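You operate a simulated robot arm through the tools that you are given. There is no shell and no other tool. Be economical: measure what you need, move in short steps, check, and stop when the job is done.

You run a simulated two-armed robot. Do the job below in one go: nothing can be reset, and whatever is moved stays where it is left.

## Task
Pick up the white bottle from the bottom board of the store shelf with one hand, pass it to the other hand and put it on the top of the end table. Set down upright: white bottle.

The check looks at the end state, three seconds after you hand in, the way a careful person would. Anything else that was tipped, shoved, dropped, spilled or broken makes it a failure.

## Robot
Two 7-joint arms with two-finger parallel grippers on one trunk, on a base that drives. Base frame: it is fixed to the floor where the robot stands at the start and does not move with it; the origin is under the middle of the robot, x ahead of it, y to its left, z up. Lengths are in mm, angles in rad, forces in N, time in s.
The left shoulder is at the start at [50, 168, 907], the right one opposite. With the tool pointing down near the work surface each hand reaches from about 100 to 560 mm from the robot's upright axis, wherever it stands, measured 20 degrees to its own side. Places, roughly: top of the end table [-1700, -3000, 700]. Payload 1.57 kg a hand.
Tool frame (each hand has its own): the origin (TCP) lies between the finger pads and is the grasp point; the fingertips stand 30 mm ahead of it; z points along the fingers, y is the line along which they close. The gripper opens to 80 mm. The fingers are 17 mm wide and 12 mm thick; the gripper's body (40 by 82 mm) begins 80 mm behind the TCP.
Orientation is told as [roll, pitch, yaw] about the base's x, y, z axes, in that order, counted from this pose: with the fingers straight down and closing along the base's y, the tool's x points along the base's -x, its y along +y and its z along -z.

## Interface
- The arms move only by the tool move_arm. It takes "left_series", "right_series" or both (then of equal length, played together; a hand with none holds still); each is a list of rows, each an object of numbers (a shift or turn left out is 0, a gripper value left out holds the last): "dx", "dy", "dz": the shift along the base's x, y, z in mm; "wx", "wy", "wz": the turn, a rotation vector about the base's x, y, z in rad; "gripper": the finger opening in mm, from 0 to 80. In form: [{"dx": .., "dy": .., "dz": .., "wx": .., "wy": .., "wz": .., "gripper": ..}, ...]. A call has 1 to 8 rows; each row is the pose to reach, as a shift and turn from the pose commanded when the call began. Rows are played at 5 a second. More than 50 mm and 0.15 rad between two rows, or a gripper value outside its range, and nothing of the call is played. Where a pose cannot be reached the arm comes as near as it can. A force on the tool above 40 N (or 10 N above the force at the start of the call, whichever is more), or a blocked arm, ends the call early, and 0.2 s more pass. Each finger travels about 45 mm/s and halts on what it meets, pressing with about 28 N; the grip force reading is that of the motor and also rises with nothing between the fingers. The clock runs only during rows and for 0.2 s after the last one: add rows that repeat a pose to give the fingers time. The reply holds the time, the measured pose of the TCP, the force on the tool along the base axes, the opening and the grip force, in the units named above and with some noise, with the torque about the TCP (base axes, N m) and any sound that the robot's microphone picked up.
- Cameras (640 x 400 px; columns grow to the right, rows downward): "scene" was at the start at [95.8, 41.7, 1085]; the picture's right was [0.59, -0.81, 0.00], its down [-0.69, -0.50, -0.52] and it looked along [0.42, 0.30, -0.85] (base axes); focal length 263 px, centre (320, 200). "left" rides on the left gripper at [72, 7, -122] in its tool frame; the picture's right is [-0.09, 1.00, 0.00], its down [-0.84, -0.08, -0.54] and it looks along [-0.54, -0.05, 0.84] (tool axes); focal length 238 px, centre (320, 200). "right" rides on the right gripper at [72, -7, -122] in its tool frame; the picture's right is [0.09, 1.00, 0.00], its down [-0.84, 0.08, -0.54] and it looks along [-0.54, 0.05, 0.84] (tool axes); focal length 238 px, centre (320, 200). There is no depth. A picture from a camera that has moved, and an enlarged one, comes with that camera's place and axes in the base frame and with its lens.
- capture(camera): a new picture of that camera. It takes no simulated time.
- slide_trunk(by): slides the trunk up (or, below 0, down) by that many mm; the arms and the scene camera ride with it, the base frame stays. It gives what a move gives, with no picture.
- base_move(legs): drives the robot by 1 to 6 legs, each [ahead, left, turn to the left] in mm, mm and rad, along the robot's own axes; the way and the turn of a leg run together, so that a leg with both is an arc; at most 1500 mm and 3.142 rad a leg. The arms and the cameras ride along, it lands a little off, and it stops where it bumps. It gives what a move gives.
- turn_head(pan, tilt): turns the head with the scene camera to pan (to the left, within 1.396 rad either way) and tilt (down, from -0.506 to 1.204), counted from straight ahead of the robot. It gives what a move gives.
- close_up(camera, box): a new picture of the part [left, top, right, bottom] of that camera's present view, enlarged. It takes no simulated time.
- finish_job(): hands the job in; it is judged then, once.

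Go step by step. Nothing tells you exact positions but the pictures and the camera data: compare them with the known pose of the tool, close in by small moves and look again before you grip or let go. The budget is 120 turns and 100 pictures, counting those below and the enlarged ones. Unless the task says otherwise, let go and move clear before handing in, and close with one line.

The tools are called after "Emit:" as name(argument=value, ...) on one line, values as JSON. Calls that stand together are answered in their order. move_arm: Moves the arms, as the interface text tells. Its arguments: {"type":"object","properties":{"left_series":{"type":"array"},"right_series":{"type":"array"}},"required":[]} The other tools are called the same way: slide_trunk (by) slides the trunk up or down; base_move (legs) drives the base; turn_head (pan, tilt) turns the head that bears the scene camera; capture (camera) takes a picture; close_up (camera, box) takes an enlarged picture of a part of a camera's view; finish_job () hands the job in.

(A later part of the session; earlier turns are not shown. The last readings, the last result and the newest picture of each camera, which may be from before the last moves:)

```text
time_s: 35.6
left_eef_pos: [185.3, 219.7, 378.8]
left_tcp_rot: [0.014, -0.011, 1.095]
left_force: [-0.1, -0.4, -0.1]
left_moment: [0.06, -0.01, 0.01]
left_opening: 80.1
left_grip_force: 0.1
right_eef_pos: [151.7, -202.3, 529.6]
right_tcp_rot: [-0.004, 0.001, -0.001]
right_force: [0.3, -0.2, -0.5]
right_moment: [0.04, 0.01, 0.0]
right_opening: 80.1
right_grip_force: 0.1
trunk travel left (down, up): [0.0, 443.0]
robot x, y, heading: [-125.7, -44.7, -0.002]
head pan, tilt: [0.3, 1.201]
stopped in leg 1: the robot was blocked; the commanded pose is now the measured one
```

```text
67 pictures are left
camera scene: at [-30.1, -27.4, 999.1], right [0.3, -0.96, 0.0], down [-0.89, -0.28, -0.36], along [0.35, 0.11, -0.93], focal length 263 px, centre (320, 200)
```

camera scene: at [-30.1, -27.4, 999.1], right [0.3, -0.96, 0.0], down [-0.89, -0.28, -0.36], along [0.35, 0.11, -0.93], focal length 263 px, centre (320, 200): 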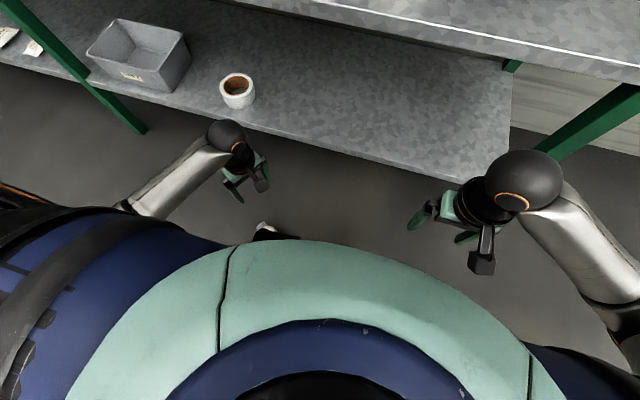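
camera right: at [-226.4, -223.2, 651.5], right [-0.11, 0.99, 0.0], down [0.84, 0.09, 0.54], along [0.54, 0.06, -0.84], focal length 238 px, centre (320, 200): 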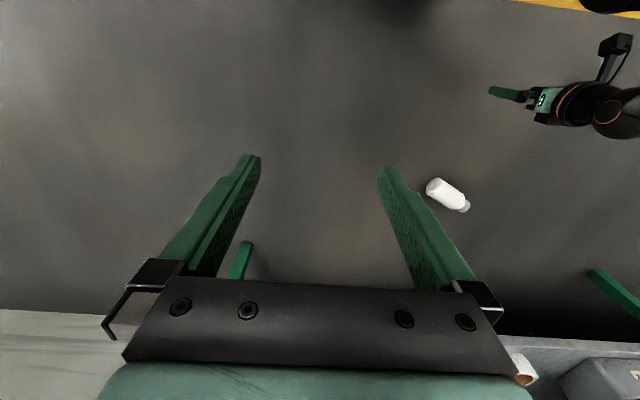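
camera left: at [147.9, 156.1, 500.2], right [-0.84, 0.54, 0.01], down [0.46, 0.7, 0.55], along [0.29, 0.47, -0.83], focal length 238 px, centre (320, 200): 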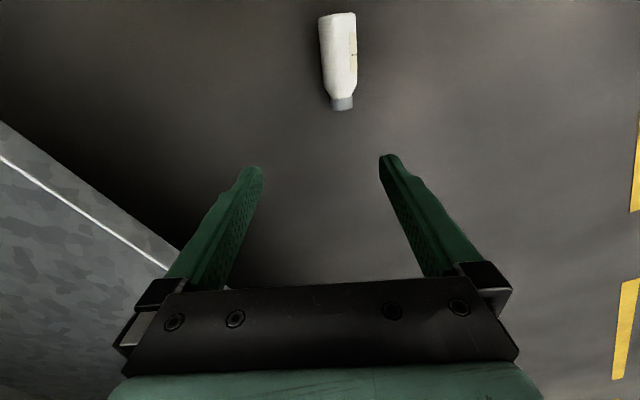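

The base was stopped just short and the bottle seems nudged to about [131, 203]. I'll look closely at what is touching.

Emit:
close_up(camera="scene", box=[200, 190, 360, 250])

Emit:
capture(camera="right")

```text
4.00 times, centred on (280, 220) of scene
camera zoom: at [-30.1, -27.4, 999.1], right [0.3, -0.96, 0.0], down [-0.89, -0.28, -0.36], along [0.35, 0.11, -0.93], focal length 1052 px, centre (480, 120)
```

zoom: 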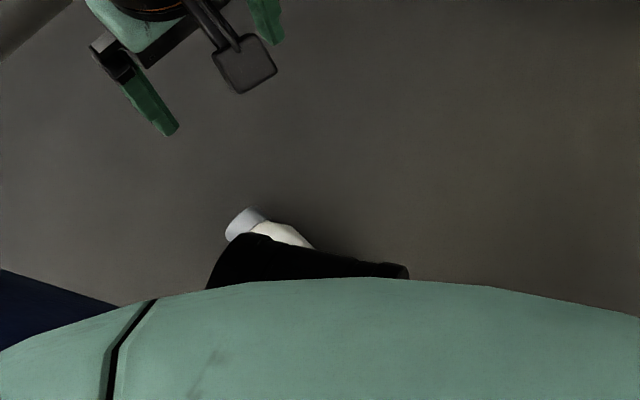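

```text
65 pictures are left
camera right: at [80.7, -208.3, 651.7], right [-0.09, 1.0, 0.0], down [0.84, 0.08, 0.54], along [0.54, 0.05, -0.84], focal length 238 px, centre (320, 200)
```

right: 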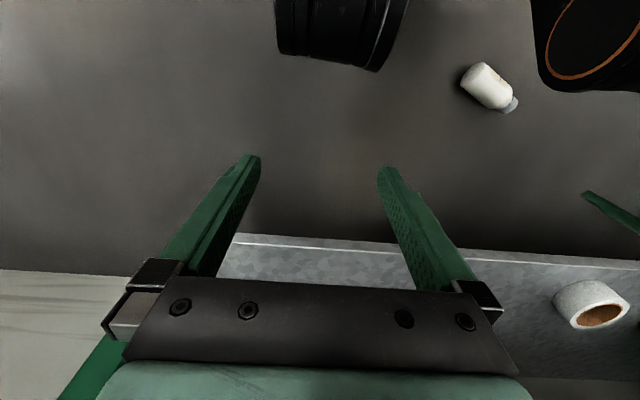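

The base's front bumps the bottle before it is close enough. The left side should be closer to the shoulder, so I'll back off, turn right 0.4 rad, and come in so the bottle's bottom end lies beside the left shoulder.

Emit:
base_move(legs=[[-60, 0, 0], [0, 0, -0.4], [85, -7, 0]])

Emit:
turn_head(pan=1.2, tilt=1.1)

Emit:
capture(camera="scene")

Emit:
capture(camera="left")

```text
time_s: 38.5
left_eef_pos: [280.6, 36.4, 379.2]
left_tcp_rot: [0.015, -0.012, 0.69]
left_force: [-0.7, 0.6, -0.5]
left_moment: [0.01, 0.02, 0.0]
left_opening: 79.9
left_grip_force: 0.0
right_eef_pos: [82.7, -337.7, 530.4]
right_tcp_rot: [0.0, 0.001, -0.401]
right_force: [0.9, 0.4, -0.1]
right_moment: [-0.02, 0.02, -0.01]
right_opening: 79.8
right_grip_force: 0.0
trunk travel left (down, up): [0.0, 443.0]
robot x, y, heading: [-105.5, -84.3, -0.405]
head pan, tilt: [0.3, 1.201]
```

```text
time_s: 39.7
left_eef_pos: [281.2, 35.6, 379.5]
left_tcp_rot: [0.015, -0.012, 0.691]
left_force: [0.5, -0.5, 0.1]
left_moment: [-0.03, 0.01, -0.04]
left_opening: 80.2
left_grip_force: 0.1
right_eef_pos: [84.3, -337.6, 529.3]
right_tcp_rot: [0.0, -0.002, -0.403]
right_force: [1.0, 0.0, -1.3]
right_moment: [-0.01, -0.01, 0.0]
right_opening: 79.8
right_grip_force: 0.0
trunk travel left (down, up): [0.0, 443.0]
robot x, y, heading: [-110.5, -83.1, -0.401]
head pan, tilt: [1.201, 1.1]
```

```text
64 pictures are left
camera scene: at [-27.2, -54.6, 1005.1], right [0.71, -0.7, 0.0], down [-0.62, -0.64, -0.45], along [0.32, 0.32, -0.89], focal length 263 px, centre (320, 200)
```

scene: 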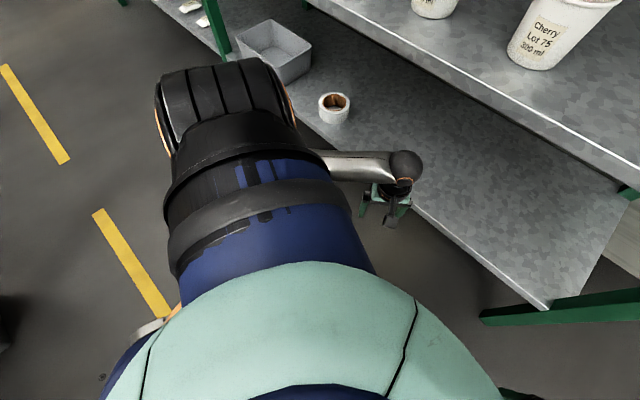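

```text
63 pictures are left
camera left: at [220.9, -7.1, 500.2], right [-0.56, 0.83, 0.01], down [0.69, 0.46, 0.55], along [0.45, 0.32, -0.83], focal length 238 px, centre (320, 200)
```

left: 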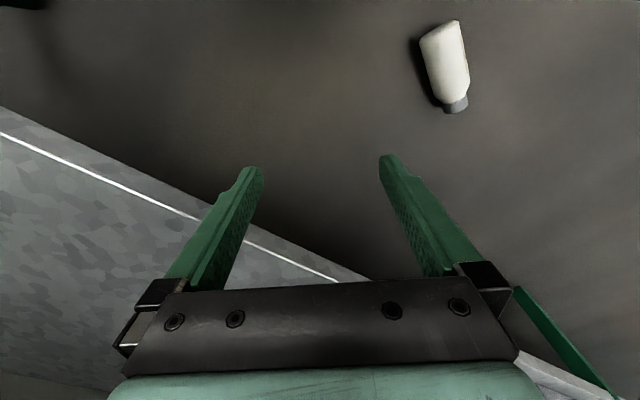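

The bottle is centred at about [122, 202]. I'll bring the left hand above its lower end, turned in line with it, at a safe height.

Emit:
move_arm(left_series=[{"dx": -36, "dy": 24, "dz": -10, "wz": 0.08}, {"dx": -72, "dy": 48, "dz": -20, "wz": 0.16}, {"dx": -108, "dy": 72, "dz": -40, "wz": 0.24}, {"dx": -144, "dy": 96, "dz": -60, "wz": 0.32}, {"dx": -176, "dy": 120, "dz": -80, "wz": 0.4}])

Emit:
capture(camera="left")

Emit:
capture(camera="scene")

```text
time_s: 40.3
left_eef_pos: [227.6, 74.1, 367.7]
left_tcp_rot: [-0.02, -0.019, 0.868]
left_force: [7.2, -4.6, -2.3]
left_moment: [0.75, 0.75, 0.77]
left_opening: 80.1
left_grip_force: 0.2
right_eef_pos: [83.8, -337.2, 529.4]
right_tcp_rot: [-0.001, 0.0, -0.403]
right_force: [0.1, -0.4, -0.6]
right_moment: [0.02, 0.01, 0.04]
right_opening: 79.8
right_grip_force: 0.1
trunk travel left (down, up): [0.0, 443.0]
robot x, y, heading: [-107.9, -87.2, -0.403]
head pan, tilt: [1.201, 1.1]
stopped in row 2 (left hand): the force on the tool passed its limit at 80 N (the readings are from after the stop); the commanded pose is now the measured one
```

```text
62 pictures are left
camera left: at [173.4, 22.5, 486.1], right [-0.7, 0.71, -0.02], down [0.59, 0.59, 0.56], along [0.41, 0.38, -0.83], focal length 238 px, centre (320, 200)
```

left: 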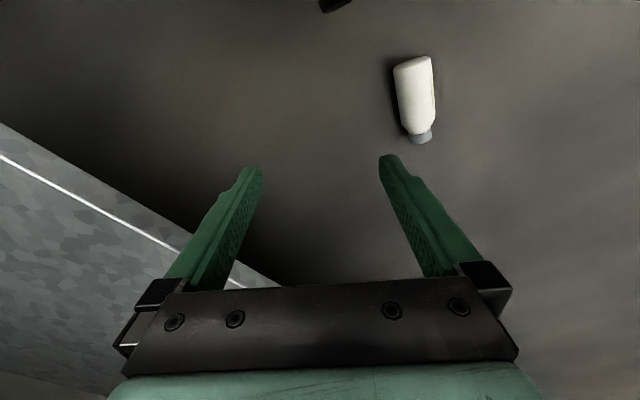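

```text
61 pictures are left
camera scene: at [-27.1, -54.5, 1005.0], right [0.72, -0.7, 0.0], down [-0.62, -0.64, -0.45], along [0.32, 0.32, -0.89], focal length 263 px, centre (320, 200)
```

scene: 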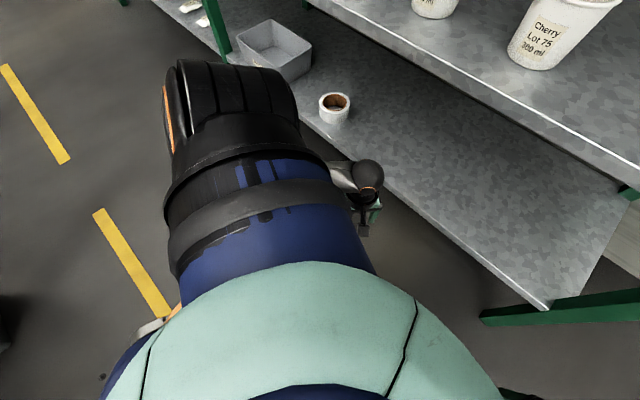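

The hand bumped the robot's own knee region. I'll swing the hand further out to the left, then back beside the leg.

Emit:
move_arm(left_series=[{"dx": 13, "dy": 30, "dz": 10}, {"dx": 27, "dy": 65, "dz": 20, "wz": 0.05}, {"dx": -4, "dy": 78, "dz": 20, "wz": 0.1}, {"dx": -35, "dy": 91, "dz": 10, "wz": 0.15}, {"dx": -66, "dy": 104, "dz": -10, "wz": 0.2}, {"dx": -98, "dy": 118, "dz": -30, "wz": 0.227}, {"dx": -98, "dy": 118, "dz": -68, "wz": 0.227}])

Emit:
capture(camera="left")

```text
time_s: 41.9
left_eef_pos: [126.3, 194.0, 298.7]
left_tcp_rot: [-0.014, -0.02, 1.093]
left_force: [-0.3, -0.5, -0.1]
left_moment: [0.02, -0.01, 0.02]
left_opening: 80.2
left_grip_force: 0.0
right_eef_pos: [84.0, -338.2, 529.8]
right_tcp_rot: [0.0, 0.0, -0.404]
right_force: [-1.2, 0.5, 0.6]
right_moment: [-0.03, 0.02, 0.0]
right_opening: 80.2
right_grip_force: 0.0
trunk travel left (down, up): [0.0, 443.0]
robot x, y, heading: [-107.6, -85.7, -0.401]
head pan, tilt: [1.201, 1.1]
```

```text
60 pictures are left
camera left: at [85.2, 131.7, 418.5], right [-0.84, 0.54, -0.01], down [0.44, 0.7, 0.56], along [0.31, 0.46, -0.83], focal length 238 px, centre (320, 200)
```

left: 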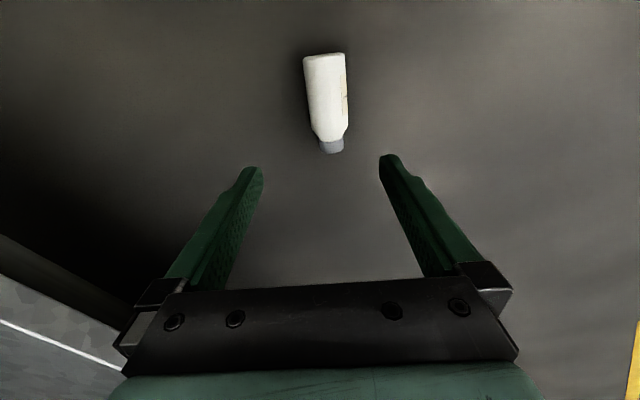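

The bottle is well aligned between the fingers. I'll nudge the base left a little for extra reach, then check.

Emit:
base_move(legs=[[0, 20, 0]])

Emit:
move_arm(left_series=[{"dx": -10, "dy": -15, "dz": -45}, {"dx": -20, "dy": -31, "dz": -90}, {"dx": -20, "dy": -31, "dz": -130}])

Emit:
capture(camera="left")

```text
time_s: 42.8
left_eef_pos: [134.9, 211.9, 299.8]
left_tcp_rot: [-0.017, -0.017, 1.093]
left_force: [0.8, -0.2, -0.2]
left_moment: [-0.01, 0.0, -0.01]
left_opening: 80.3
left_grip_force: 0.0
right_eef_pos: [92.0, -319.2, 529.3]
right_tcp_rot: [-0.001, 0.0, -0.403]
right_force: [0.3, 0.7, -0.1]
right_moment: [-0.02, 0.0, -0.01]
right_opening: 80.0
right_grip_force: 0.0
trunk travel left (down, up): [0.0, 443.0]
robot x, y, heading: [-102.8, -71.9, -0.398]
head pan, tilt: [1.201, 1.1]
```

```text
time_s: 43.0
left_eef_pos: [140.2, 213.0, 296.4]
left_tcp_rot: [-0.027, -0.026, 1.093]
left_force: [8.7, -1.5, 3.2]
left_moment: [0.08, 1.23, 0.74]
left_opening: 80.0
left_grip_force: 0.0
right_eef_pos: [90.5, -320.2, 529.2]
right_tcp_rot: [-0.002, 0.001, -0.404]
right_force: [-0.1, -0.6, -0.6]
right_moment: [-0.02, -0.03, -0.02]
right_opening: 80.0
right_grip_force: 0.0
trunk travel left (down, up): [0.0, 443.0]
robot x, y, heading: [-99.9, -68.0, -0.403]
head pan, tilt: [1.201, 1.1]
stopped in row 1 (left hand): the force on the tool passed its limit at 87 N (the readings are from after the stop); the commanded pose is now the measured one
```

```text
59 pictures are left
camera left: at [96.4, 149.5, 415.0], right [-0.84, 0.54, -0.03], down [0.43, 0.7, 0.57], along [0.32, 0.47, -0.82], focal length 238 px, centre (320, 200)
```

left: 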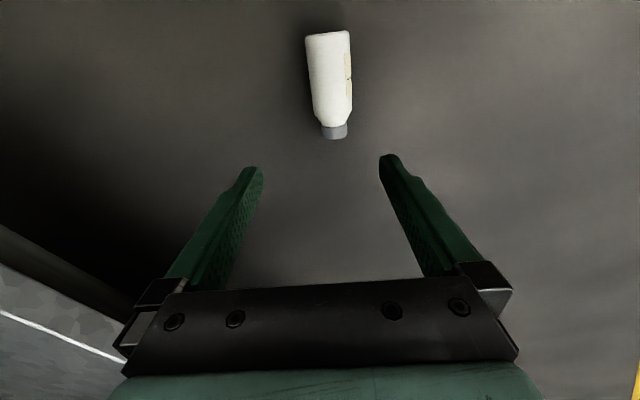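

Something of the body is in the way at this height. I'll go straight down further out first, with the arm extending, and then come in low.

Emit:
move_arm(left_series=[{"dx": 4, "dy": 10, "dz": 0}, {"dx": 4, "dy": 10, "dz": -40}, {"dx": 4, "dy": 10, "dz": -80}, {"dx": 4, "dy": 10, "dz": -120}, {"dx": 4, "dy": 10, "dz": -160}])

Emit:
capture(camera="left")

Emit:
capture(camera="right")

```text
time_s: 44.2
left_eef_pos: [136.5, 232.2, 135.2]
left_tcp_rot: [-0.015, -0.033, 1.084]
left_force: [-0.5, 0.8, -0.2]
left_moment: [-0.01, -0.02, -0.01]
left_opening: 80.1
left_grip_force: 0.1
right_eef_pos: [92.0, -319.3, 531.0]
right_tcp_rot: [-0.003, 0.0, -0.403]
right_force: [-0.1, -0.3, 0.3]
right_moment: [-0.01, 0.02, 0.05]
right_opening: 80.0
right_grip_force: 0.1
trunk travel left (down, up): [0.0, 443.0]
robot x, y, heading: [-101.3, -69.6, -0.409]
head pan, tilt: [1.201, 1.1]
```

```text
58 pictures are left
camera left: at [94.8, 167.8, 254.5], right [-0.84, 0.55, -0.01], down [0.44, 0.69, 0.57], along [0.32, 0.47, -0.82], focal length 238 px, centre (320, 200)
```

left: 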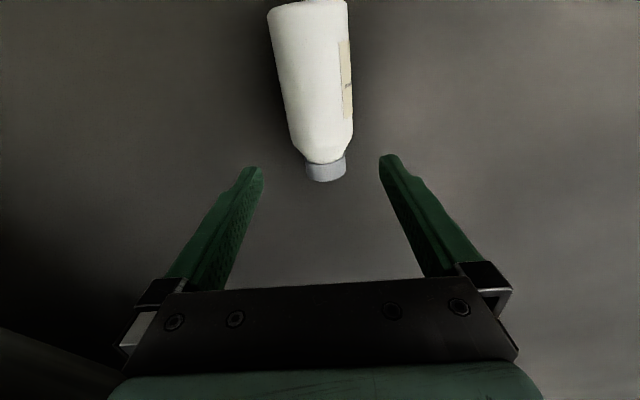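

```text
57 pictures are left
camera right: at [23.1, -296.4, 653.0], right [0.31, 0.95, 0.0], down [0.8, -0.26, 0.54], along [0.52, -0.17, -0.84], focal length 238 px, centre (320, 200)
```

right: 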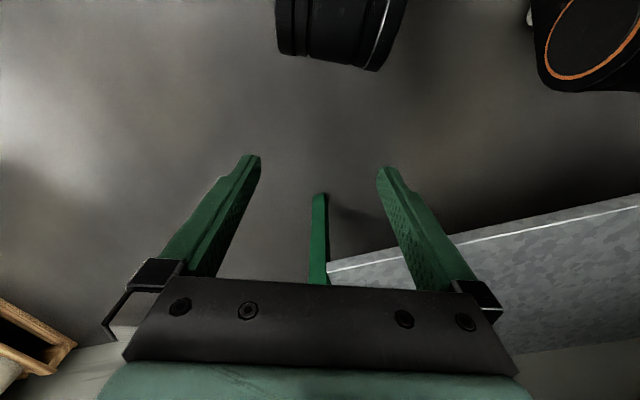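

The way is clear at low height. I'll slide over to the bottle's lower end, staying just above it, and look.

Emit:
move_arm(left_series=[{"dx": -8, "dy": -18, "dz": -5, "wz": 0.02}, {"dx": -16, "dy": -36, "dz": -12, "wz": 0.03}, {"dx": -21, "dy": -49, "dz": -20, "wz": 0.03}])

Emit:
capture(camera="left")

```text
time_s: 45.1
left_eef_pos: [141.6, 266.8, 129.4]
left_tcp_rot: [0.021, -0.158, 1.056]
left_force: [0.9, -0.5, 0.0]
left_moment: [0.03, -0.02, 0.02]
left_opening: 79.7
left_grip_force: 0.0
right_eef_pos: [91.6, -319.8, 528.3]
right_tcp_rot: [-0.002, 0.002, -0.405]
right_force: [0.7, 0.5, -0.2]
right_moment: [-0.01, 0.03, 0.03]
right_opening: 80.0
right_grip_force: 0.1
trunk travel left (down, up): [0.0, 443.0]
robot x, y, heading: [-99.5, -70.6, -0.407]
head pan, tilt: [1.201, 1.1]
stopped in row 3 (left hand): the arm was blocked; the commanded pose is now the measured one
```

```text
56 pictures are left
camera left: at [94.1, 189.8, 237.5], right [-0.82, 0.57, 0.04], down [0.44, 0.6, 0.67], along [0.35, 0.56, -0.75], focal length 238 px, centre (320, 200)
```

left: 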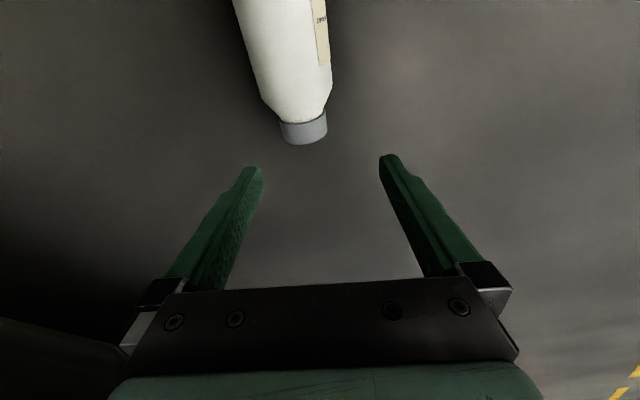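

The left arm can't come in there. The right hand with the mirrored approach suits better: facing about 63° left, the bottle would lie parallel to the robot's right side, with its cap ahead. I'll raise the left hand, back away and go around.

Emit:
move_arm(left_series=[{"dx": 5, "dy": 5, "dz": 40}, {"dx": 15, "dy": 5, "dz": 80, "wz": -0.1}, {"dx": 25, "dy": 0, "dz": 120, "wz": -0.2}, {"dx": 40, "dy": -5, "dz": 160, "wz": -0.3}, {"dx": 55, "dy": -10, "dz": 200, "wz": -0.42}, {"dx": 75, "dy": -18, "dz": 240, "wz": -0.55}, {"dx": 95, "dy": -26, "dz": 280, "wz": -0.68}, {"dx": 115, "dy": -34, "dz": 320, "wz": -0.8}])

Emit:
base_move(legs=[[-200, 0, 0], [0, 0, 1.5]])

Emit:
turn_head(pan=-0.6, tilt=0.9)

Emit:
capture(camera="scene")

```text
time_s: 46.9
left_eef_pos: [259.1, 229.1, 450.7]
left_tcp_rot: [0.018, -0.155, 0.256]
left_force: [0.0, 0.0, -0.2]
left_moment: [-0.03, 0.0, 0.03]
left_opening: 80.1
left_grip_force: 0.0
right_eef_pos: [92.0, -320.7, 530.5]
right_tcp_rot: [-0.002, 0.0, -0.403]
right_force: [0.6, 0.2, 0.0]
right_moment: [0.01, 0.03, 0.0]
right_opening: 79.9
right_grip_force: 0.1
trunk travel left (down, up): [0.0, 443.0]
robot x, y, heading: [-102.3, -68.6, -0.396]
head pan, tilt: [1.201, 1.1]
```

```text
time_s: 52.1
left_eef_pos: [-536.0, 404.0, 449.9]
left_tcp_rot: [0.017, -0.156, 1.709]
left_force: [-0.2, 0.5, -0.1]
left_moment: [-0.01, -0.03, 0.01]
left_opening: 80.1
left_grip_force: 0.0
right_eef_pos: [-11.8, 172.9, 529.5]
right_tcp_rot: [-0.003, 0.0, 1.046]
right_force: [0.6, 1.3, 0.4]
right_moment: [0.02, -0.02, 0.01]
right_opening: 80.1
right_grip_force: 0.2
trunk travel left (down, up): [0.0, 443.0]
robot x, y, heading: [-285.0, 10.6, 1.043]
head pan, tilt: [1.201, 1.1]
```

```text
time_s: 53.9
left_eef_pos: [-534.8, 404.1, 450.0]
left_tcp_rot: [0.018, -0.156, 1.709]
left_force: [-0.5, 0.1, -0.1]
left_moment: [0.05, 0.0, 0.01]
left_opening: 79.8
left_grip_force: 0.1
right_eef_pos: [-11.4, 172.2, 529.9]
right_tcp_rot: [-0.003, 0.001, 1.046]
right_force: [0.1, 0.3, 0.4]
right_moment: [-0.01, 0.01, 0.02]
right_opening: 80.0
right_grip_force: 0.1
trunk travel left (down, up): [0.0, 443.0]
robot x, y, heading: [-282.6, 15.2, 1.049]
head pan, tilt: [-0.6, 0.901]
```

```text
55 pictures are left
camera scene: at [-197.2, 81.1, 1018.9], right [0.43, -0.9, 0.0], down [-0.71, -0.34, -0.62], along [0.56, 0.27, -0.78], focal length 263 px, centre (320, 200)
```

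scene: 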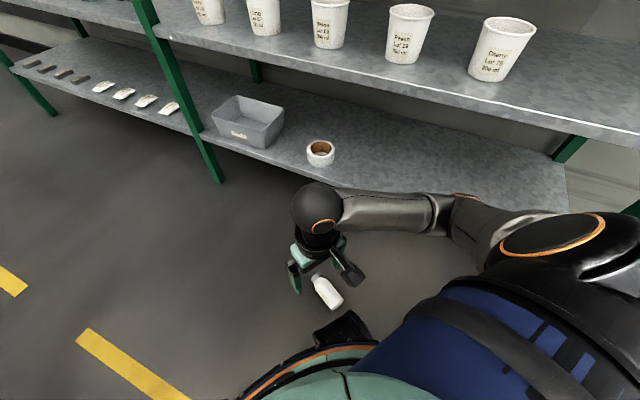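

Bottle confirmed at [122, 202]. I'll drive up beside it so it lies about 320 mm to the robot's right.

Emit:
base_move(legs=[[0, 55, 0.045], [270, 0, 0]])

Emit:
turn_head(pan=-1.2, tilt=1.1)

Emit:
capture(camera="right")

Emit:
capture(camera="scene")

```text
time_s: 56.6
left_eef_pos: [-478.9, 659.6, 450.7]
left_tcp_rot: [0.017, -0.155, 1.758]
left_force: [-0.5, -0.1, -0.5]
left_moment: [-0.01, 0.01, 0.01]
left_opening: 80.0
left_grip_force: 0.1
right_eef_pos: [55.1, 454.1, 529.1]
right_tcp_rot: [0.001, -0.002, 1.094]
right_force: [-0.1, 0.2, -0.8]
right_moment: [-0.01, -0.01, 0.0]
right_opening: 80.0
right_grip_force: 0.0
trunk travel left (down, up): [0.0, 443.0]
robot x, y, heading: [-208.9, 283.9, 1.094]
head pan, tilt: [-0.6, 0.901]
```

```text
time_s: 57.6
left_eef_pos: [-479.2, 659.9, 451.1]
left_tcp_rot: [0.017, -0.155, 1.758]
left_force: [-0.3, -0.1, -0.4]
left_moment: [0.01, -0.02, 0.03]
left_opening: 79.9
left_grip_force: 0.1
right_eef_pos: [54.9, 453.2, 529.9]
right_tcp_rot: [0.001, 0.001, 1.093]
right_force: [0.2, 0.7, -0.4]
right_moment: [0.0, 0.0, 0.03]
right_opening: 80.2
right_grip_force: 0.1
trunk travel left (down, up): [0.0, 443.0]
robot x, y, heading: [-208.8, 281.8, 1.096]
head pan, tilt: [-1.201, 1.1]
```

```text
54 pictures are left
camera right: at [28.9, 387.2, 651.7], right [-0.93, 0.37, 0.0], down [0.31, 0.78, 0.54], along [0.2, 0.5, -0.84], focal length 238 px, centre (320, 200)
```

right: 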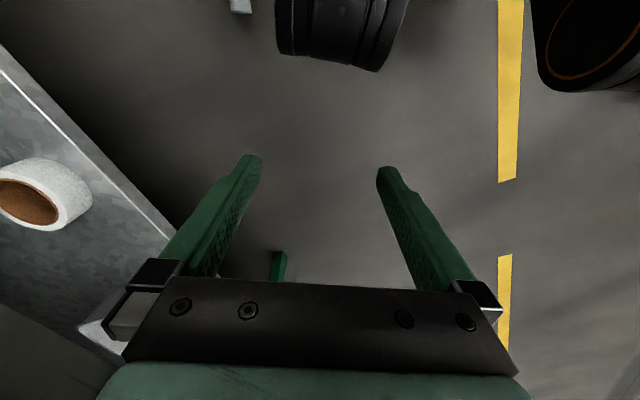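

```text
53 pictures are left
camera scene: at [-128.2, 310.7, 1005.1], right [-0.1, -0.99, 0.0], down [-0.89, 0.09, -0.45], along [0.45, -0.05, -0.89], focal length 263 px, centre (320, 200)
```

scene: 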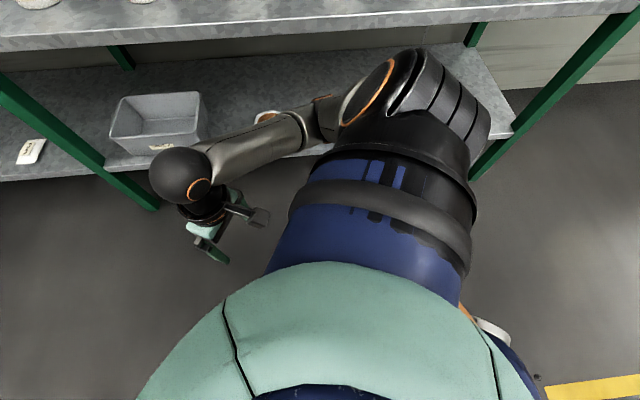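

I'll swing the right hand outward first and then back over the bottle, going down gradually.

Emit:
move_arm(right_series=[{"dx": 35, "dy": -18, "dz": -20}, {"dx": 70, "dy": -36, "dz": -40}, {"dx": 105, "dy": -54, "dz": -60}, {"dx": 140, "dy": -72, "dz": -80}, {"dx": 175, "dy": -89, "dz": -100}])

Emit:
move_arm(right_series=[{"dx": -17, "dy": -34, "dz": -25}, {"dx": -34, "dy": -68, "dz": -50}, {"dx": -50, "dy": -100, "dz": -75}, {"dx": -66, "dy": -130, "dz": -100}, {"dx": -77, "dy": -150, "dz": -130}])

Emit:
capture(camera="right")

Emit:
capture(camera="scene")

```text
time_s: 58.8
left_eef_pos: [-480.6, 658.7, 450.3]
left_tcp_rot: [0.018, -0.157, 1.759]
left_force: [-0.3, 0.7, 0.3]
left_moment: [0.05, 0.02, 0.03]
left_opening: 79.8
left_grip_force: 0.1
right_eef_pos: [231.8, 363.3, 429.8]
right_tcp_rot: [0.0, 0.0, 1.096]
right_force: [0.2, -0.5, 0.0]
right_moment: [0.03, 0.01, -0.04]
right_opening: 80.0
right_grip_force: 0.1
trunk travel left (down, up): [0.0, 443.0]
robot x, y, heading: [-213.4, 282.1, 1.093]
head pan, tilt: [-1.201, 1.1]
```

```text
time_s: 60.0
left_eef_pos: [-479.9, 659.6, 450.8]
left_tcp_rot: [0.017, -0.156, 1.757]
left_force: [-0.9, 0.3, -0.2]
left_moment: [0.0, 0.01, 0.01]
left_opening: 80.0
left_grip_force: 0.0
right_eef_pos: [154.0, 213.8, 300.3]
right_tcp_rot: [0.0, 0.0, 1.095]
right_force: [-0.2, -0.8, -0.4]
right_moment: [-0.01, 0.0, -0.04]
right_opening: 80.2
right_grip_force: 0.0
trunk travel left (down, up): [0.0, 443.0]
robot x, y, heading: [-211.1, 281.6, 1.092]
head pan, tilt: [-1.201, 1.1]
```

```text
52 pictures are left
camera right: at [126.9, 147.3, 422.9], right [-0.93, 0.37, 0.0], down [0.31, 0.78, 0.54], along [0.2, 0.5, -0.84], focal length 238 px, centre (320, 200)
```

right: 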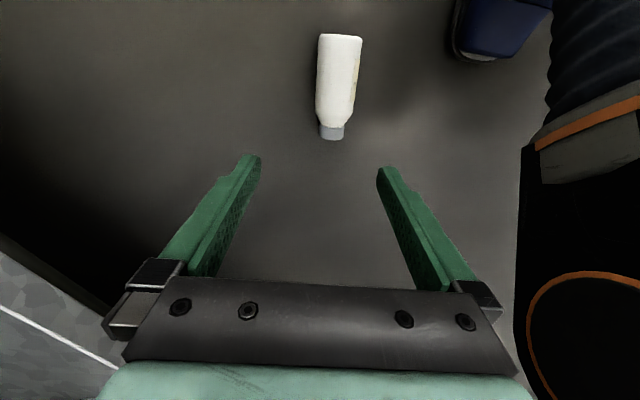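

```text
51 pictures are left
camera scene: at [-128.3, 310.8, 1005.1], right [-0.11, -0.99, 0.0], down [-0.89, 0.09, -0.45], along [0.45, -0.05, -0.89], focal length 263 px, centre (320, 200)
```

scene: 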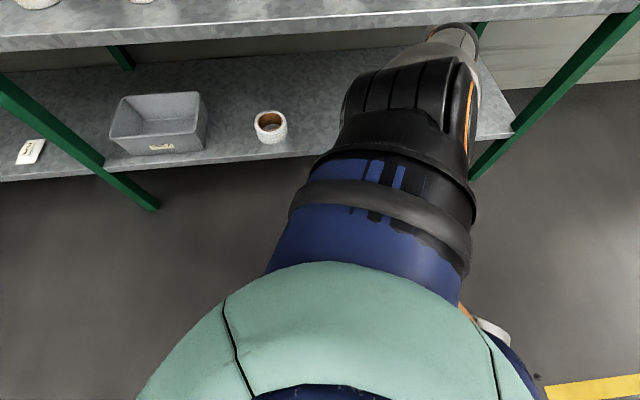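

Now the leg and the bottle are both visible and the hand lies parallel to the bottle. I'll move the base 35 mm closer, then position the hand above the bottle's lower half.

Emit:
base_move(legs=[[0, -35, 0]])

Emit:
move_arm(right_series=[{"dx": -10, "dy": 0, "dz": -40}, {"dx": -25, "dy": 0, "dz": -80}, {"dx": -40, "dy": -2, "dz": -120}, {"dx": -52, "dy": -4, "dz": -150}, {"dx": -60, "dy": -6, "dz": -170, "wz": 0.02}])

Emit:
capture(camera="right")

```text
time_s: 61.0
left_eef_pos: [-456.3, 648.6, 451.1]
left_tcp_rot: [0.019, -0.157, 1.757]
left_force: [-0.6, -0.1, 0.5]
left_moment: [0.01, 0.0, 0.04]
left_opening: 80.2
left_grip_force: 0.0
right_eef_pos: [177.2, 202.4, 302.0]
right_tcp_rot: [0.0, 0.0, 1.094]
right_force: [-0.4, 0.3, 0.6]
right_moment: [0.03, -0.01, 0.03]
right_opening: 80.0
right_grip_force: 0.0
trunk travel left (down, up): [0.0, 443.0]
robot x, y, heading: [-183.8, 270.0, 1.093]
head pan, tilt: [-1.201, 1.1]
stopped in leg 1: the robot was blocked; the commanded pose is now the measured one
```

```text
time_s: 62.0
left_eef_pos: [-455.3, 646.6, 450.0]
left_tcp_rot: [0.017, -0.156, 1.757]
left_force: [0.4, -0.4, 0.3]
left_moment: [-0.01, 0.0, -0.05]
left_opening: 79.8
left_grip_force: 0.1
right_eef_pos: [140.7, 216.9, 153.4]
right_tcp_rot: [0.002, -0.045, 1.075]
right_force: [13.5, 18.1, -4.9]
right_moment: [-1.8, 1.03, -1.05]
right_opening: 77.5
right_grip_force: 0.0
trunk travel left (down, up): [0.0, 443.0]
robot x, y, heading: [-187.2, 265.9, 1.095]
head pan, tilt: [-1.201, 1.1]
stopped in row 5 (right hand): the force on the tool passed its limit at 49 N (the readings are from after the stop); the commanded pose is now the measured one
```

```text
50 pictures are left
camera right: at [109.0, 146.7, 272.3], right [-0.92, 0.39, 0.0], down [0.32, 0.75, 0.58], along [0.23, 0.53, -0.81], focal length 238 px, centre (320, 200)
```

right: 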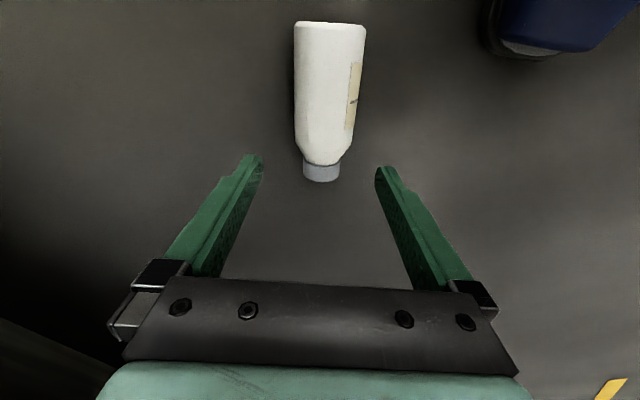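

An unseen round base, radius about 280 mm, stops both the base and the inner finger. I'll lift off, shift the base slightly so the grip point sits where the arm reaches deepest, and narrow the fingers to 68 mm.

Emit:
move_arm(right_series=[{"dx": 14, "dy": -4, "dz": 10, "gripper": 68}, {"dx": 18, "dy": -9, "dz": 25, "wz": 0.02}, {"dx": 18, "dy": -9, "dz": 25, "wz": 0.02}])

Emit:
base_move(legs=[[-25, 6, 0]])

Emit:
capture(camera="right")

```text
time_s: 62.8
left_eef_pos: [-456.0, 646.6, 450.2]
left_tcp_rot: [0.016, -0.155, 1.758]
left_force: [-0.2, -0.3, 1.1]
left_moment: [0.01, -0.02, -0.02]
left_opening: 80.0
left_grip_force: 0.0
right_eef_pos: [152.3, 200.5, 178.6]
right_tcp_rot: [0.001, -0.031, 1.103]
right_force: [-0.8, -0.6, -0.1]
right_moment: [0.01, 0.01, 0.0]
right_opening: 68.2
right_grip_force: 0.1
trunk travel left (down, up): [0.0, 443.0]
robot x, y, heading: [-185.9, 267.3, 1.093]
head pan, tilt: [-1.201, 1.1]
```

```text
time_s: 63.6
left_eef_pos: [-471.7, 628.4, 450.8]
left_tcp_rot: [0.016, -0.155, 1.759]
left_force: [0.6, -0.9, -1.0]
left_moment: [-0.01, 0.0, -0.01]
left_opening: 80.0
left_grip_force: 0.1
right_eef_pos: [136.9, 182.4, 178.0]
right_tcp_rot: [0.0, -0.03, 1.102]
right_force: [0.0, -0.2, 0.5]
right_moment: [-0.01, 0.02, -0.02]
right_opening: 67.8
right_grip_force: 0.0
trunk travel left (down, up): [0.0, 443.0]
robot x, y, heading: [-203.7, 247.1, 1.093]
head pan, tilt: [-1.201, 1.1]
```

```text
49 pictures are left
camera right: at [108.8, 112.2, 298.1], right [-0.93, 0.37, 0.0], down [0.3, 0.77, 0.57], along [0.21, 0.53, -0.82], focal length 238 px, centre (320, 200)
```

right: 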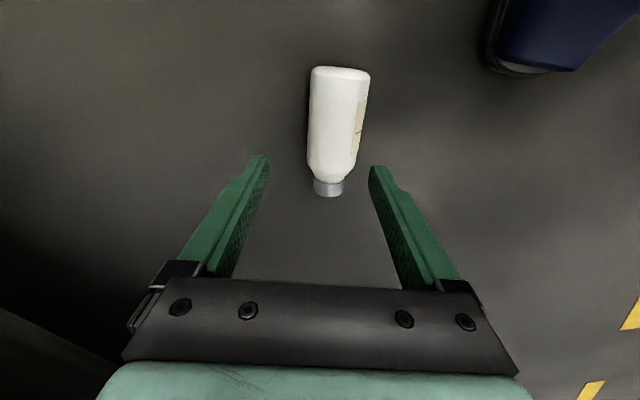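

I'll move over the grip line and descend to just above the bottle.

Emit:
move_arm(right_series=[{"dx": -10, "dy": -1, "dz": -25, "wz": 0.02}, {"dx": -20, "dy": -2, "dz": -50, "wz": 0.02}, {"dx": -20, "dy": -2, "dz": -70, "wz": 0.02}])

Emit:
capture(camera="right")

```text
time_s: 64.4
left_eef_pos: [-473.1, 628.7, 451.0]
left_tcp_rot: [0.018, -0.157, 1.757]
left_force: [-0.3, 0.3, 0.8]
left_moment: [0.02, 0.02, 0.06]
left_opening: 79.8
left_grip_force: 0.1
right_eef_pos: [116.5, 181.1, 105.8]
right_tcp_rot: [-0.001, -0.031, 1.122]
right_force: [1.9, 0.6, 1.5]
right_moment: [-0.03, 0.37, -0.04]
right_opening: 65.6
right_grip_force: 0.0
trunk travel left (down, up): [0.0, 443.0]
robot x, y, heading: [-206.0, 248.2, 1.093]
head pan, tilt: [-1.201, 1.1]
```

```text
48 pictures are left
camera right: at [90.6, 110.3, 227.2], right [-0.94, 0.35, 0.0], down [0.29, 0.77, 0.57], along [0.2, 0.53, -0.82], focal length 238 px, centre (320, 200)
```

right: 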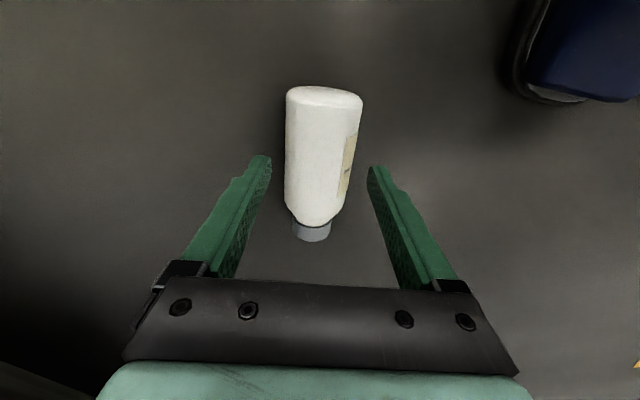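

The fingers straddle the bottle nicely. Descending as far as the arm allows.

Emit:
move_arm(right_series=[{"dx": 0, "dy": -1, "dz": -20}, {"dx": 0, "dy": -1, "dz": -38}, {"dx": 0, "dy": -1, "dz": -50}, {"dx": 0, "dy": -1, "dz": -56}])

Emit:
capture(camera="right")

```text
time_s: 65.4
left_eef_pos: [-472.1, 627.7, 450.4]
left_tcp_rot: [0.017, -0.155, 1.756]
left_force: [0.1, -0.1, -0.3]
left_moment: [0.04, -0.01, -0.01]
left_opening: 80.2
left_grip_force: 0.1
right_eef_pos: [115.8, 176.9, 51.4]
right_tcp_rot: [0.0, -0.028, 1.125]
right_force: [3.2, 2.1, 0.7]
right_moment: [-0.18, 0.34, -0.17]
right_opening: 65.6
right_grip_force: 0.0
trunk travel left (down, up): [0.0, 443.0]
robot x, y, heading: [-205.6, 247.3, 1.097]
head pan, tilt: [-1.201, 1.1]
```

```text
47 pictures are left
camera right: at [89.5, 106.6, 171.1], right [-0.94, 0.35, 0.0], down [0.28, 0.77, 0.57], along [0.2, 0.53, -0.82], focal length 238 px, centre (320, 200)
```

right: 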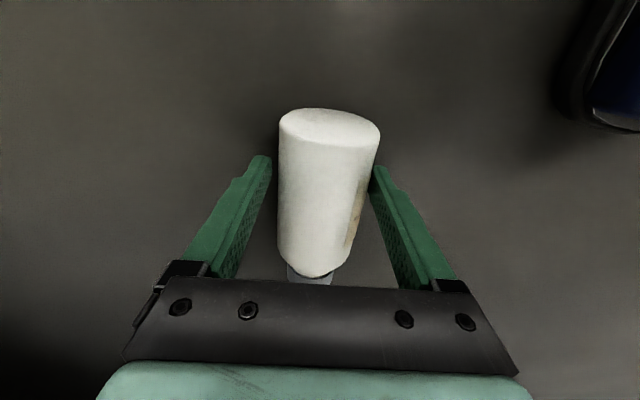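

It reached z≈51 with no complaint; I'll go a bit deeper.

Emit:
move_arm(right_series=[{"dz": -5}, {"dz": -10}, {"dz": -14}])

```text
time_s: 66.2
left_eef_pos: [-472.2, 627.7, 449.7]
left_tcp_rot: [0.018, -0.154, 1.757]
left_force: [0.2, 0.2, -0.2]
left_moment: [0.0, -0.01, -0.02]
left_opening: 80.1
left_grip_force: 0.1
right_eef_pos: [115.1, 179.4, 47.8]
right_tcp_rot: [0.0, -0.032, 1.121]
right_force: [10.0, 2.9, -0.2]
right_moment: [-0.33, 0.9, -0.22]
right_opening: 61.7
right_grip_force: 0.0
right hand out of reach, approached as far as the arm can: row 1, 2, 3
trunk travel left (down, up): [0.0, 443.0]
robot x, y, heading: [-206.0, 249.2, 1.093]
head pan, tilt: [-1.201, 1.1]
```

At the limit, z≈48, with fingertips 12 mm below the bottle's axis. Closing.

Emit:
move_arm(right_series=[{"gripper": 55}, {"gripper": 30}, {"gripper": 30}, {"gripper": 30}])

Emit:
capture(camera="right")

```text
time_s: 67.2
left_eef_pos: [-473.1, 628.0, 450.4]
left_tcp_rot: [0.018, -0.156, 1.756]
left_force: [-0.2, -0.3, -0.2]
left_moment: [-0.01, -0.01, -0.03]
left_opening: 79.9
left_grip_force: 0.0
right_eef_pos: [112.6, 179.5, 48.1]
right_tcp_rot: [0.001, -0.031, 1.123]
right_force: [5.9, 3.3, 1.3]
right_moment: [-0.42, 0.62, -0.28]
right_opening: 59.1
right_grip_force: 28.4
trunk travel left (down, up): [0.0, 443.0]
robot x, y, heading: [-200.5, 250.6, 1.095]
head pan, tilt: [-1.201, 1.1]
```

```text
46 pictures are left
camera right: at [86.9, 108.1, 167.9], right [-0.94, 0.35, 0.0], down [0.29, 0.77, 0.57], along [0.2, 0.53, -0.82], focal length 238 px, centre (320, 200)
```

right: 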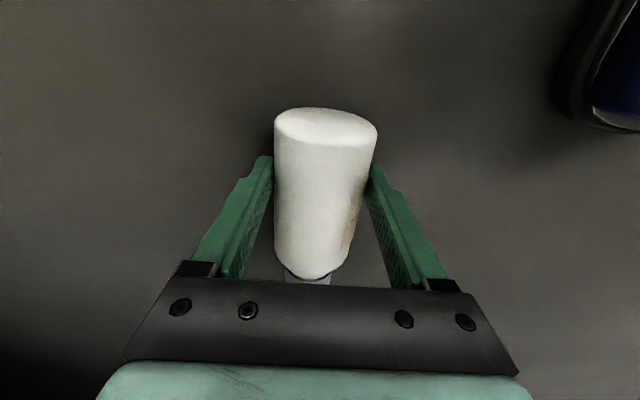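

Gripped at 59 mm. I'll lift gently with the trunk and check for slip.

Emit:
slide_trunk(by=30)

Emit:
capture(camera="right")

```text
time_s: 68.0
left_eef_pos: [-472.9, 628.0, 480.3]
left_tcp_rot: [0.016, -0.156, 1.759]
left_force: [0.0, 0.1, 0.2]
left_moment: [0.0, -0.02, 0.03]
left_opening: 80.0
left_grip_force: 0.1
right_eef_pos: [112.7, 177.7, 78.3]
right_tcp_rot: [0.002, -0.031, 1.124]
right_force: [2.1, -1.3, -2.0]
right_moment: [0.03, 0.27, 0.02]
right_opening: 58.8
right_grip_force: 28.4
trunk travel left (down, up): [-30.0, 413.0]
robot x, y, heading: [-201.0, 249.7, 1.099]
head pan, tilt: [-1.201, 1.1]
```

```text
45 pictures are left
camera right: at [86.9, 107.8, 198.0], right [-0.94, 0.35, 0.0], down [0.29, 0.77, 0.57], along [0.2, 0.53, -0.82], focal length 238 px, centre (320, 200)
```

right: 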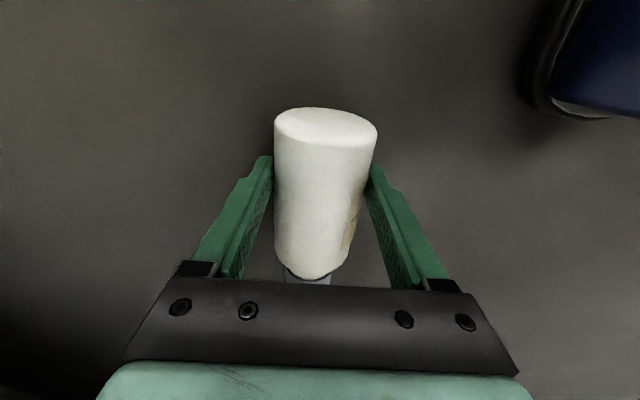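

No slip so far. I'll raise further by trunk and check again.

Emit:
slide_trunk(by=200)

Emit:
capture(camera="right")

```text
time_s: 70.2
left_eef_pos: [-472.7, 628.4, 680.7]
left_tcp_rot: [0.017, -0.156, 1.756]
left_force: [0.4, 0.9, 0.0]
left_moment: [-0.01, 0.02, 0.02]
left_opening: 79.9
left_grip_force: 0.0
right_eef_pos: [111.7, 180.1, 278.3]
right_tcp_rot: [0.003, -0.03, 1.123]
right_force: [1.2, 0.7, -2.1]
right_moment: [-0.04, 0.13, 0.02]
right_opening: 59.1
right_grip_force: 27.5
trunk travel left (down, up): [-230.0, 213.0]
robot x, y, heading: [-205.9, 249.9, 1.094]
head pan, tilt: [-1.201, 1.1]
```

```text
44 pictures are left
camera right: at [87.0, 108.1, 397.8], right [-0.94, 0.35, 0.0], down [0.29, 0.77, 0.57], along [0.2, 0.53, -0.82], focal length 238 px, centre (320, 200)
```

right: 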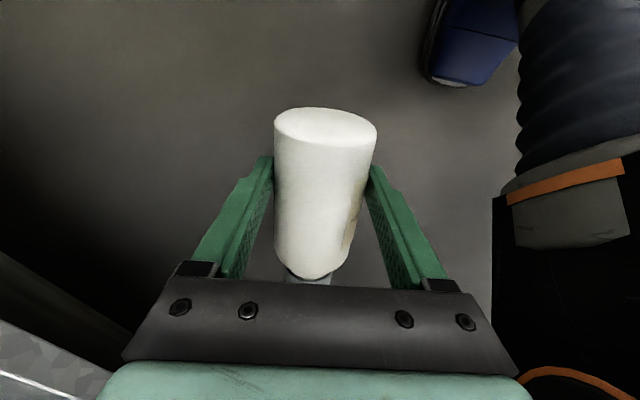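

The hold is steady. I'll back away from the shelf into the open floor.

Emit:
base_move(legs=[[-300, 100, 0]])

Emit:
capture(camera="right")

```text
time_s: 72.3
left_eef_pos: [-697.0, 409.5, 680.5]
left_tcp_rot: [0.02, -0.156, 1.757]
left_force: [-0.2, 0.5, 0.4]
left_moment: [0.01, 0.04, -0.01]
left_opening: 80.0
left_grip_force: 0.0
right_eef_pos: [-112.1, -39.8, 278.9]
right_tcp_rot: [0.001, -0.029, 1.122]
right_force: [-0.2, 0.7, -3.3]
right_moment: [-0.08, 0.04, 0.01]
right_opening: 59.0
right_grip_force: 27.7
trunk travel left (down, up): [-230.0, 213.0]
robot x, y, heading: [-427.0, 29.7, 1.091]
head pan, tilt: [-1.201, 1.1]
```

```text
43 pictures are left
camera right: at [-138.3, -110.9, 397.8], right [-0.94, 0.35, 0.0], down [0.29, 0.77, 0.57], along [0.2, 0.53, -0.82], focal length 238 px, centre (320, 200)
```

right: 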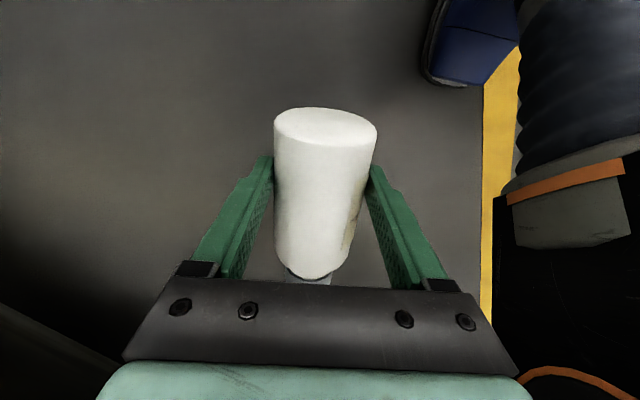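

Still steady. I'll bring the right hand gently forward and up with soft starts.

Emit:
move_arm(right_series=[{"dx": 2, "dy": 5, "dz": 6}, {"dx": 8, "dy": 15, "dz": 20}, {"dx": 15, "dy": 29, "dz": 39}, {"dx": 24, "dy": 46, "dz": 61}, {"dx": 33, "dy": 63, "dz": 83}, {"dx": 41, "dy": 78, "dz": 104}, {"dx": 47, "dy": 91, "dz": 121}, {"dx": 51, "dy": 98, "dz": 130}])

Emit:
move_arm(right_series=[{"dx": 2, "dy": 5, "dz": 6}, {"dx": 8, "dy": 15, "dz": 20}, {"dx": 17, "dy": 33, "dz": 39}, {"dx": 28, "dy": 54, "dz": 61}, {"dx": 39, "dy": 75, "dz": 83}, {"dx": 50, "dy": 96, "dz": 104}, {"dx": 59, "dy": 114, "dz": 121}, {"dx": 64, "dy": 124, "dz": 130}])

Emit:
capture(camera="right")

```text
time_s: 74.1
left_eef_pos: [-697.9, 409.4, 681.0]
left_tcp_rot: [0.017, -0.155, 1.758]
left_force: [0.6, 0.3, -0.2]
left_moment: [-0.02, 0.0, -0.01]
left_opening: 80.0
left_grip_force: 0.1
right_eef_pos: [-61.4, 58.1, 408.2]
right_tcp_rot: [0.002, -0.03, 1.123]
right_force: [0.0, -0.5, -2.9]
right_moment: [-0.08, 0.03, 0.0]
right_opening: 59.3
right_grip_force: 28.0
right hand out of reach, approached as far as the arm can: row 1, 2
trunk travel left (down, up): [-230.0, 213.0]
robot x, y, heading: [-427.8, 31.8, 1.091]
head pan, tilt: [-1.201, 1.1]
```

```text
time_s: 75.9
left_eef_pos: [-696.9, 410.3, 679.8]
left_tcp_rot: [0.018, -0.157, 1.758]
left_force: [-0.1, -0.1, -0.1]
left_moment: [0.03, 0.02, 0.01]
left_opening: 79.9
left_grip_force: 0.0
right_eef_pos: [4.9, 182.6, 538.5]
right_tcp_rot: [0.001, -0.03, 1.122]
right_force: [0.0, 0.5, -2.3]
right_moment: [-0.07, 0.02, -0.02]
right_opening: 58.9
right_grip_force: 27.9
trunk travel left (down, up): [-230.0, 213.0]
robot x, y, heading: [-429.1, 26.6, 1.097]
head pan, tilt: [-1.201, 1.1]
```

```text
42 pictures are left
camera right: at [-21.9, 111.3, 659.0], right [-0.94, 0.35, 0.0], down [0.29, 0.77, 0.57], along [0.2, 0.53, -0.82], focal length 238 px, centre (320, 200)
```

right: 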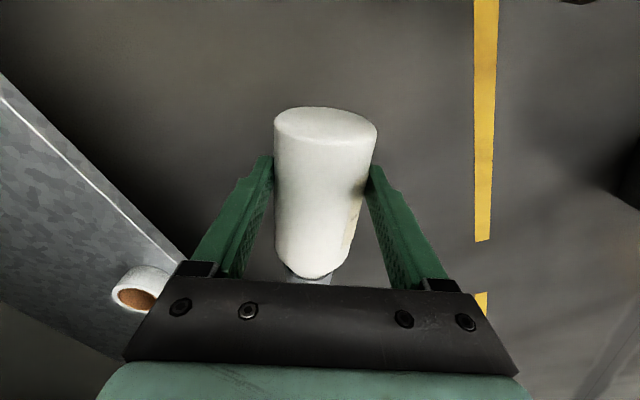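

Now I'll pitch the right hand forward so that the bottle comes upright, in two soft halves.

Emit:
move_arm(right_series=[{"dx": 1, "dy": 2, "dz": 2, "wx": 0.027, "wy": -0.014}, {"dx": 3, "dy": 6, "dz": 7, "wx": 0.09, "wy": -0.046}, {"dx": 7, "dy": 13, "dz": 15, "wx": 0.18, "wy": -0.092}, {"dx": 12, "dy": 23, "dz": 26, "wx": 0.3, "wy": -0.155}, {"dx": 17, "dy": 33, "dz": 37, "wx": 0.425, "wy": -0.22}, {"dx": 22, "dy": 42, "dz": 47, "wx": 0.55, "wy": -0.284}, {"dx": 26, "dy": 50, "dz": 56, "wx": 0.657, "wy": -0.34}, {"dx": 28, "dy": 53, "dz": 60, "wx": 0.71, "wy": -0.367}])

Emit:
move_arm(right_series=[{"dx": 1, "dy": 2, "dz": 2, "wx": 0.027, "wy": -0.014}, {"dx": 3, "dy": 6, "dz": 7, "wx": 0.09, "wy": -0.046}, {"dx": 7, "dy": 13, "dz": 15, "wx": 0.18, "wy": -0.092}, {"dx": 12, "dy": 23, "dz": 26, "wx": 0.3, "wy": -0.155}, {"dx": 17, "dy": 33, "dz": 37, "wx": 0.425, "wy": -0.22}, {"dx": 22, "dy": 42, "dz": 47, "wx": 0.53, "wy": -0.274}, {"dx": 26, "dy": 50, "dz": 56, "wx": 0.63, "wy": -0.326}, {"dx": 28, "dy": 53, "dz": 60, "wx": 0.67, "wy": -0.346}])

Emit:
turn_head(pan=-0.4, tilt=0.7)

Emit:
capture(camera="right")

Emit:
capture(camera="scene")

```text
time_s: 77.7
left_eef_pos: [-698.4, 409.6, 680.4]
left_tcp_rot: [0.016, -0.154, 1.758]
left_force: [-0.7, -0.4, -0.8]
left_moment: [-0.02, 0.02, -0.03]
left_opening: 80.1
left_grip_force: 0.1
right_eef_pos: [30.1, 235.1, 597.2]
right_tcp_rot: [-0.028, -0.83, 1.138]
right_force: [0.4, -0.6, -2.5]
right_moment: [-0.1, 0.03, 0.0]
right_opening: 59.1
right_grip_force: 27.3
trunk travel left (down, up): [-230.0, 213.0]
robot x, y, heading: [-431.0, 29.8, 1.096]
head pan, tilt: [-1.201, 1.1]
```

```text
time_s: 79.5
left_eef_pos: [-697.5, 410.5, 680.6]
left_tcp_rot: [0.019, -0.156, 1.756]
left_force: [-0.1, 0.2, -0.5]
left_moment: [0.03, -0.02, -0.01]
left_opening: 80.2
left_grip_force: 0.0
right_eef_pos: [59.5, 287.4, 656.9]
right_tcp_rot: [-1.999, -1.538, 3.094]
right_force: [0.2, 0.2, -3.1]
right_moment: [0.0, 0.05, 0.01]
right_opening: 59.0
right_grip_force: 28.3
trunk travel left (down, up): [-230.0, 213.0]
robot x, y, heading: [-428.4, 33.3, 1.091]
head pan, tilt: [-1.201, 1.1]
```

```text
time_s: 80.6
left_eef_pos: [-697.3, 409.6, 679.7]
left_tcp_rot: [0.017, -0.154, 1.757]
left_force: [-0.6, 0.8, 0.4]
left_moment: [-0.01, -0.01, 0.01]
left_opening: 80.0
left_grip_force: 0.1
right_eef_pos: [59.4, 288.9, 656.9]
right_tcp_rot: [-1.962, -1.54, 3.059]
right_force: [0.4, -0.4, -3.3]
right_moment: [-0.05, 0.01, 0.02]
right_opening: 58.9
right_grip_force: 27.8
trunk travel left (down, up): [-230.0, 213.0]
robot x, y, heading: [-430.3, 31.9, 1.095]
head pan, tilt: [-0.4, 0.7]
```

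```text
41 pictures are left
camera right: at [12.3, 176.6, 584.3], right [-0.88, 0.45, -0.12], down [-0.34, -0.44, 0.83], along [0.32, 0.77, 0.55], focal length 238 px, centre (320, 200)
```

right: 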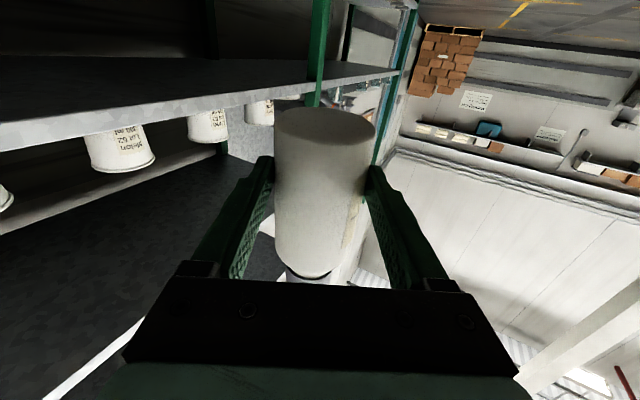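

```text
40 pictures are left
camera scene: at [-344.4, 121.4, 1265.0], right [0.64, -0.77, 0.0], down [-0.5, -0.41, -0.76], along [0.59, 0.49, -0.64], focal length 263 px, centre (320, 200)
```

scene: 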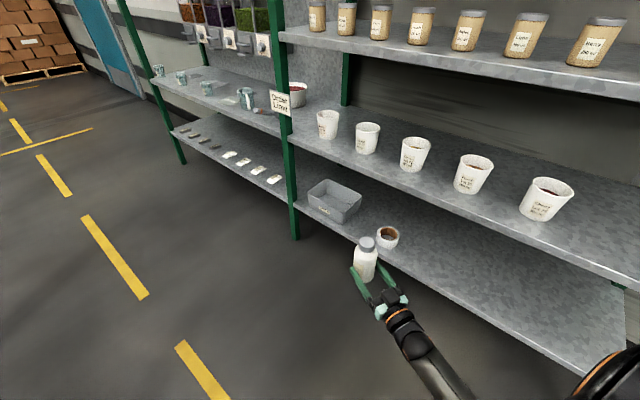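

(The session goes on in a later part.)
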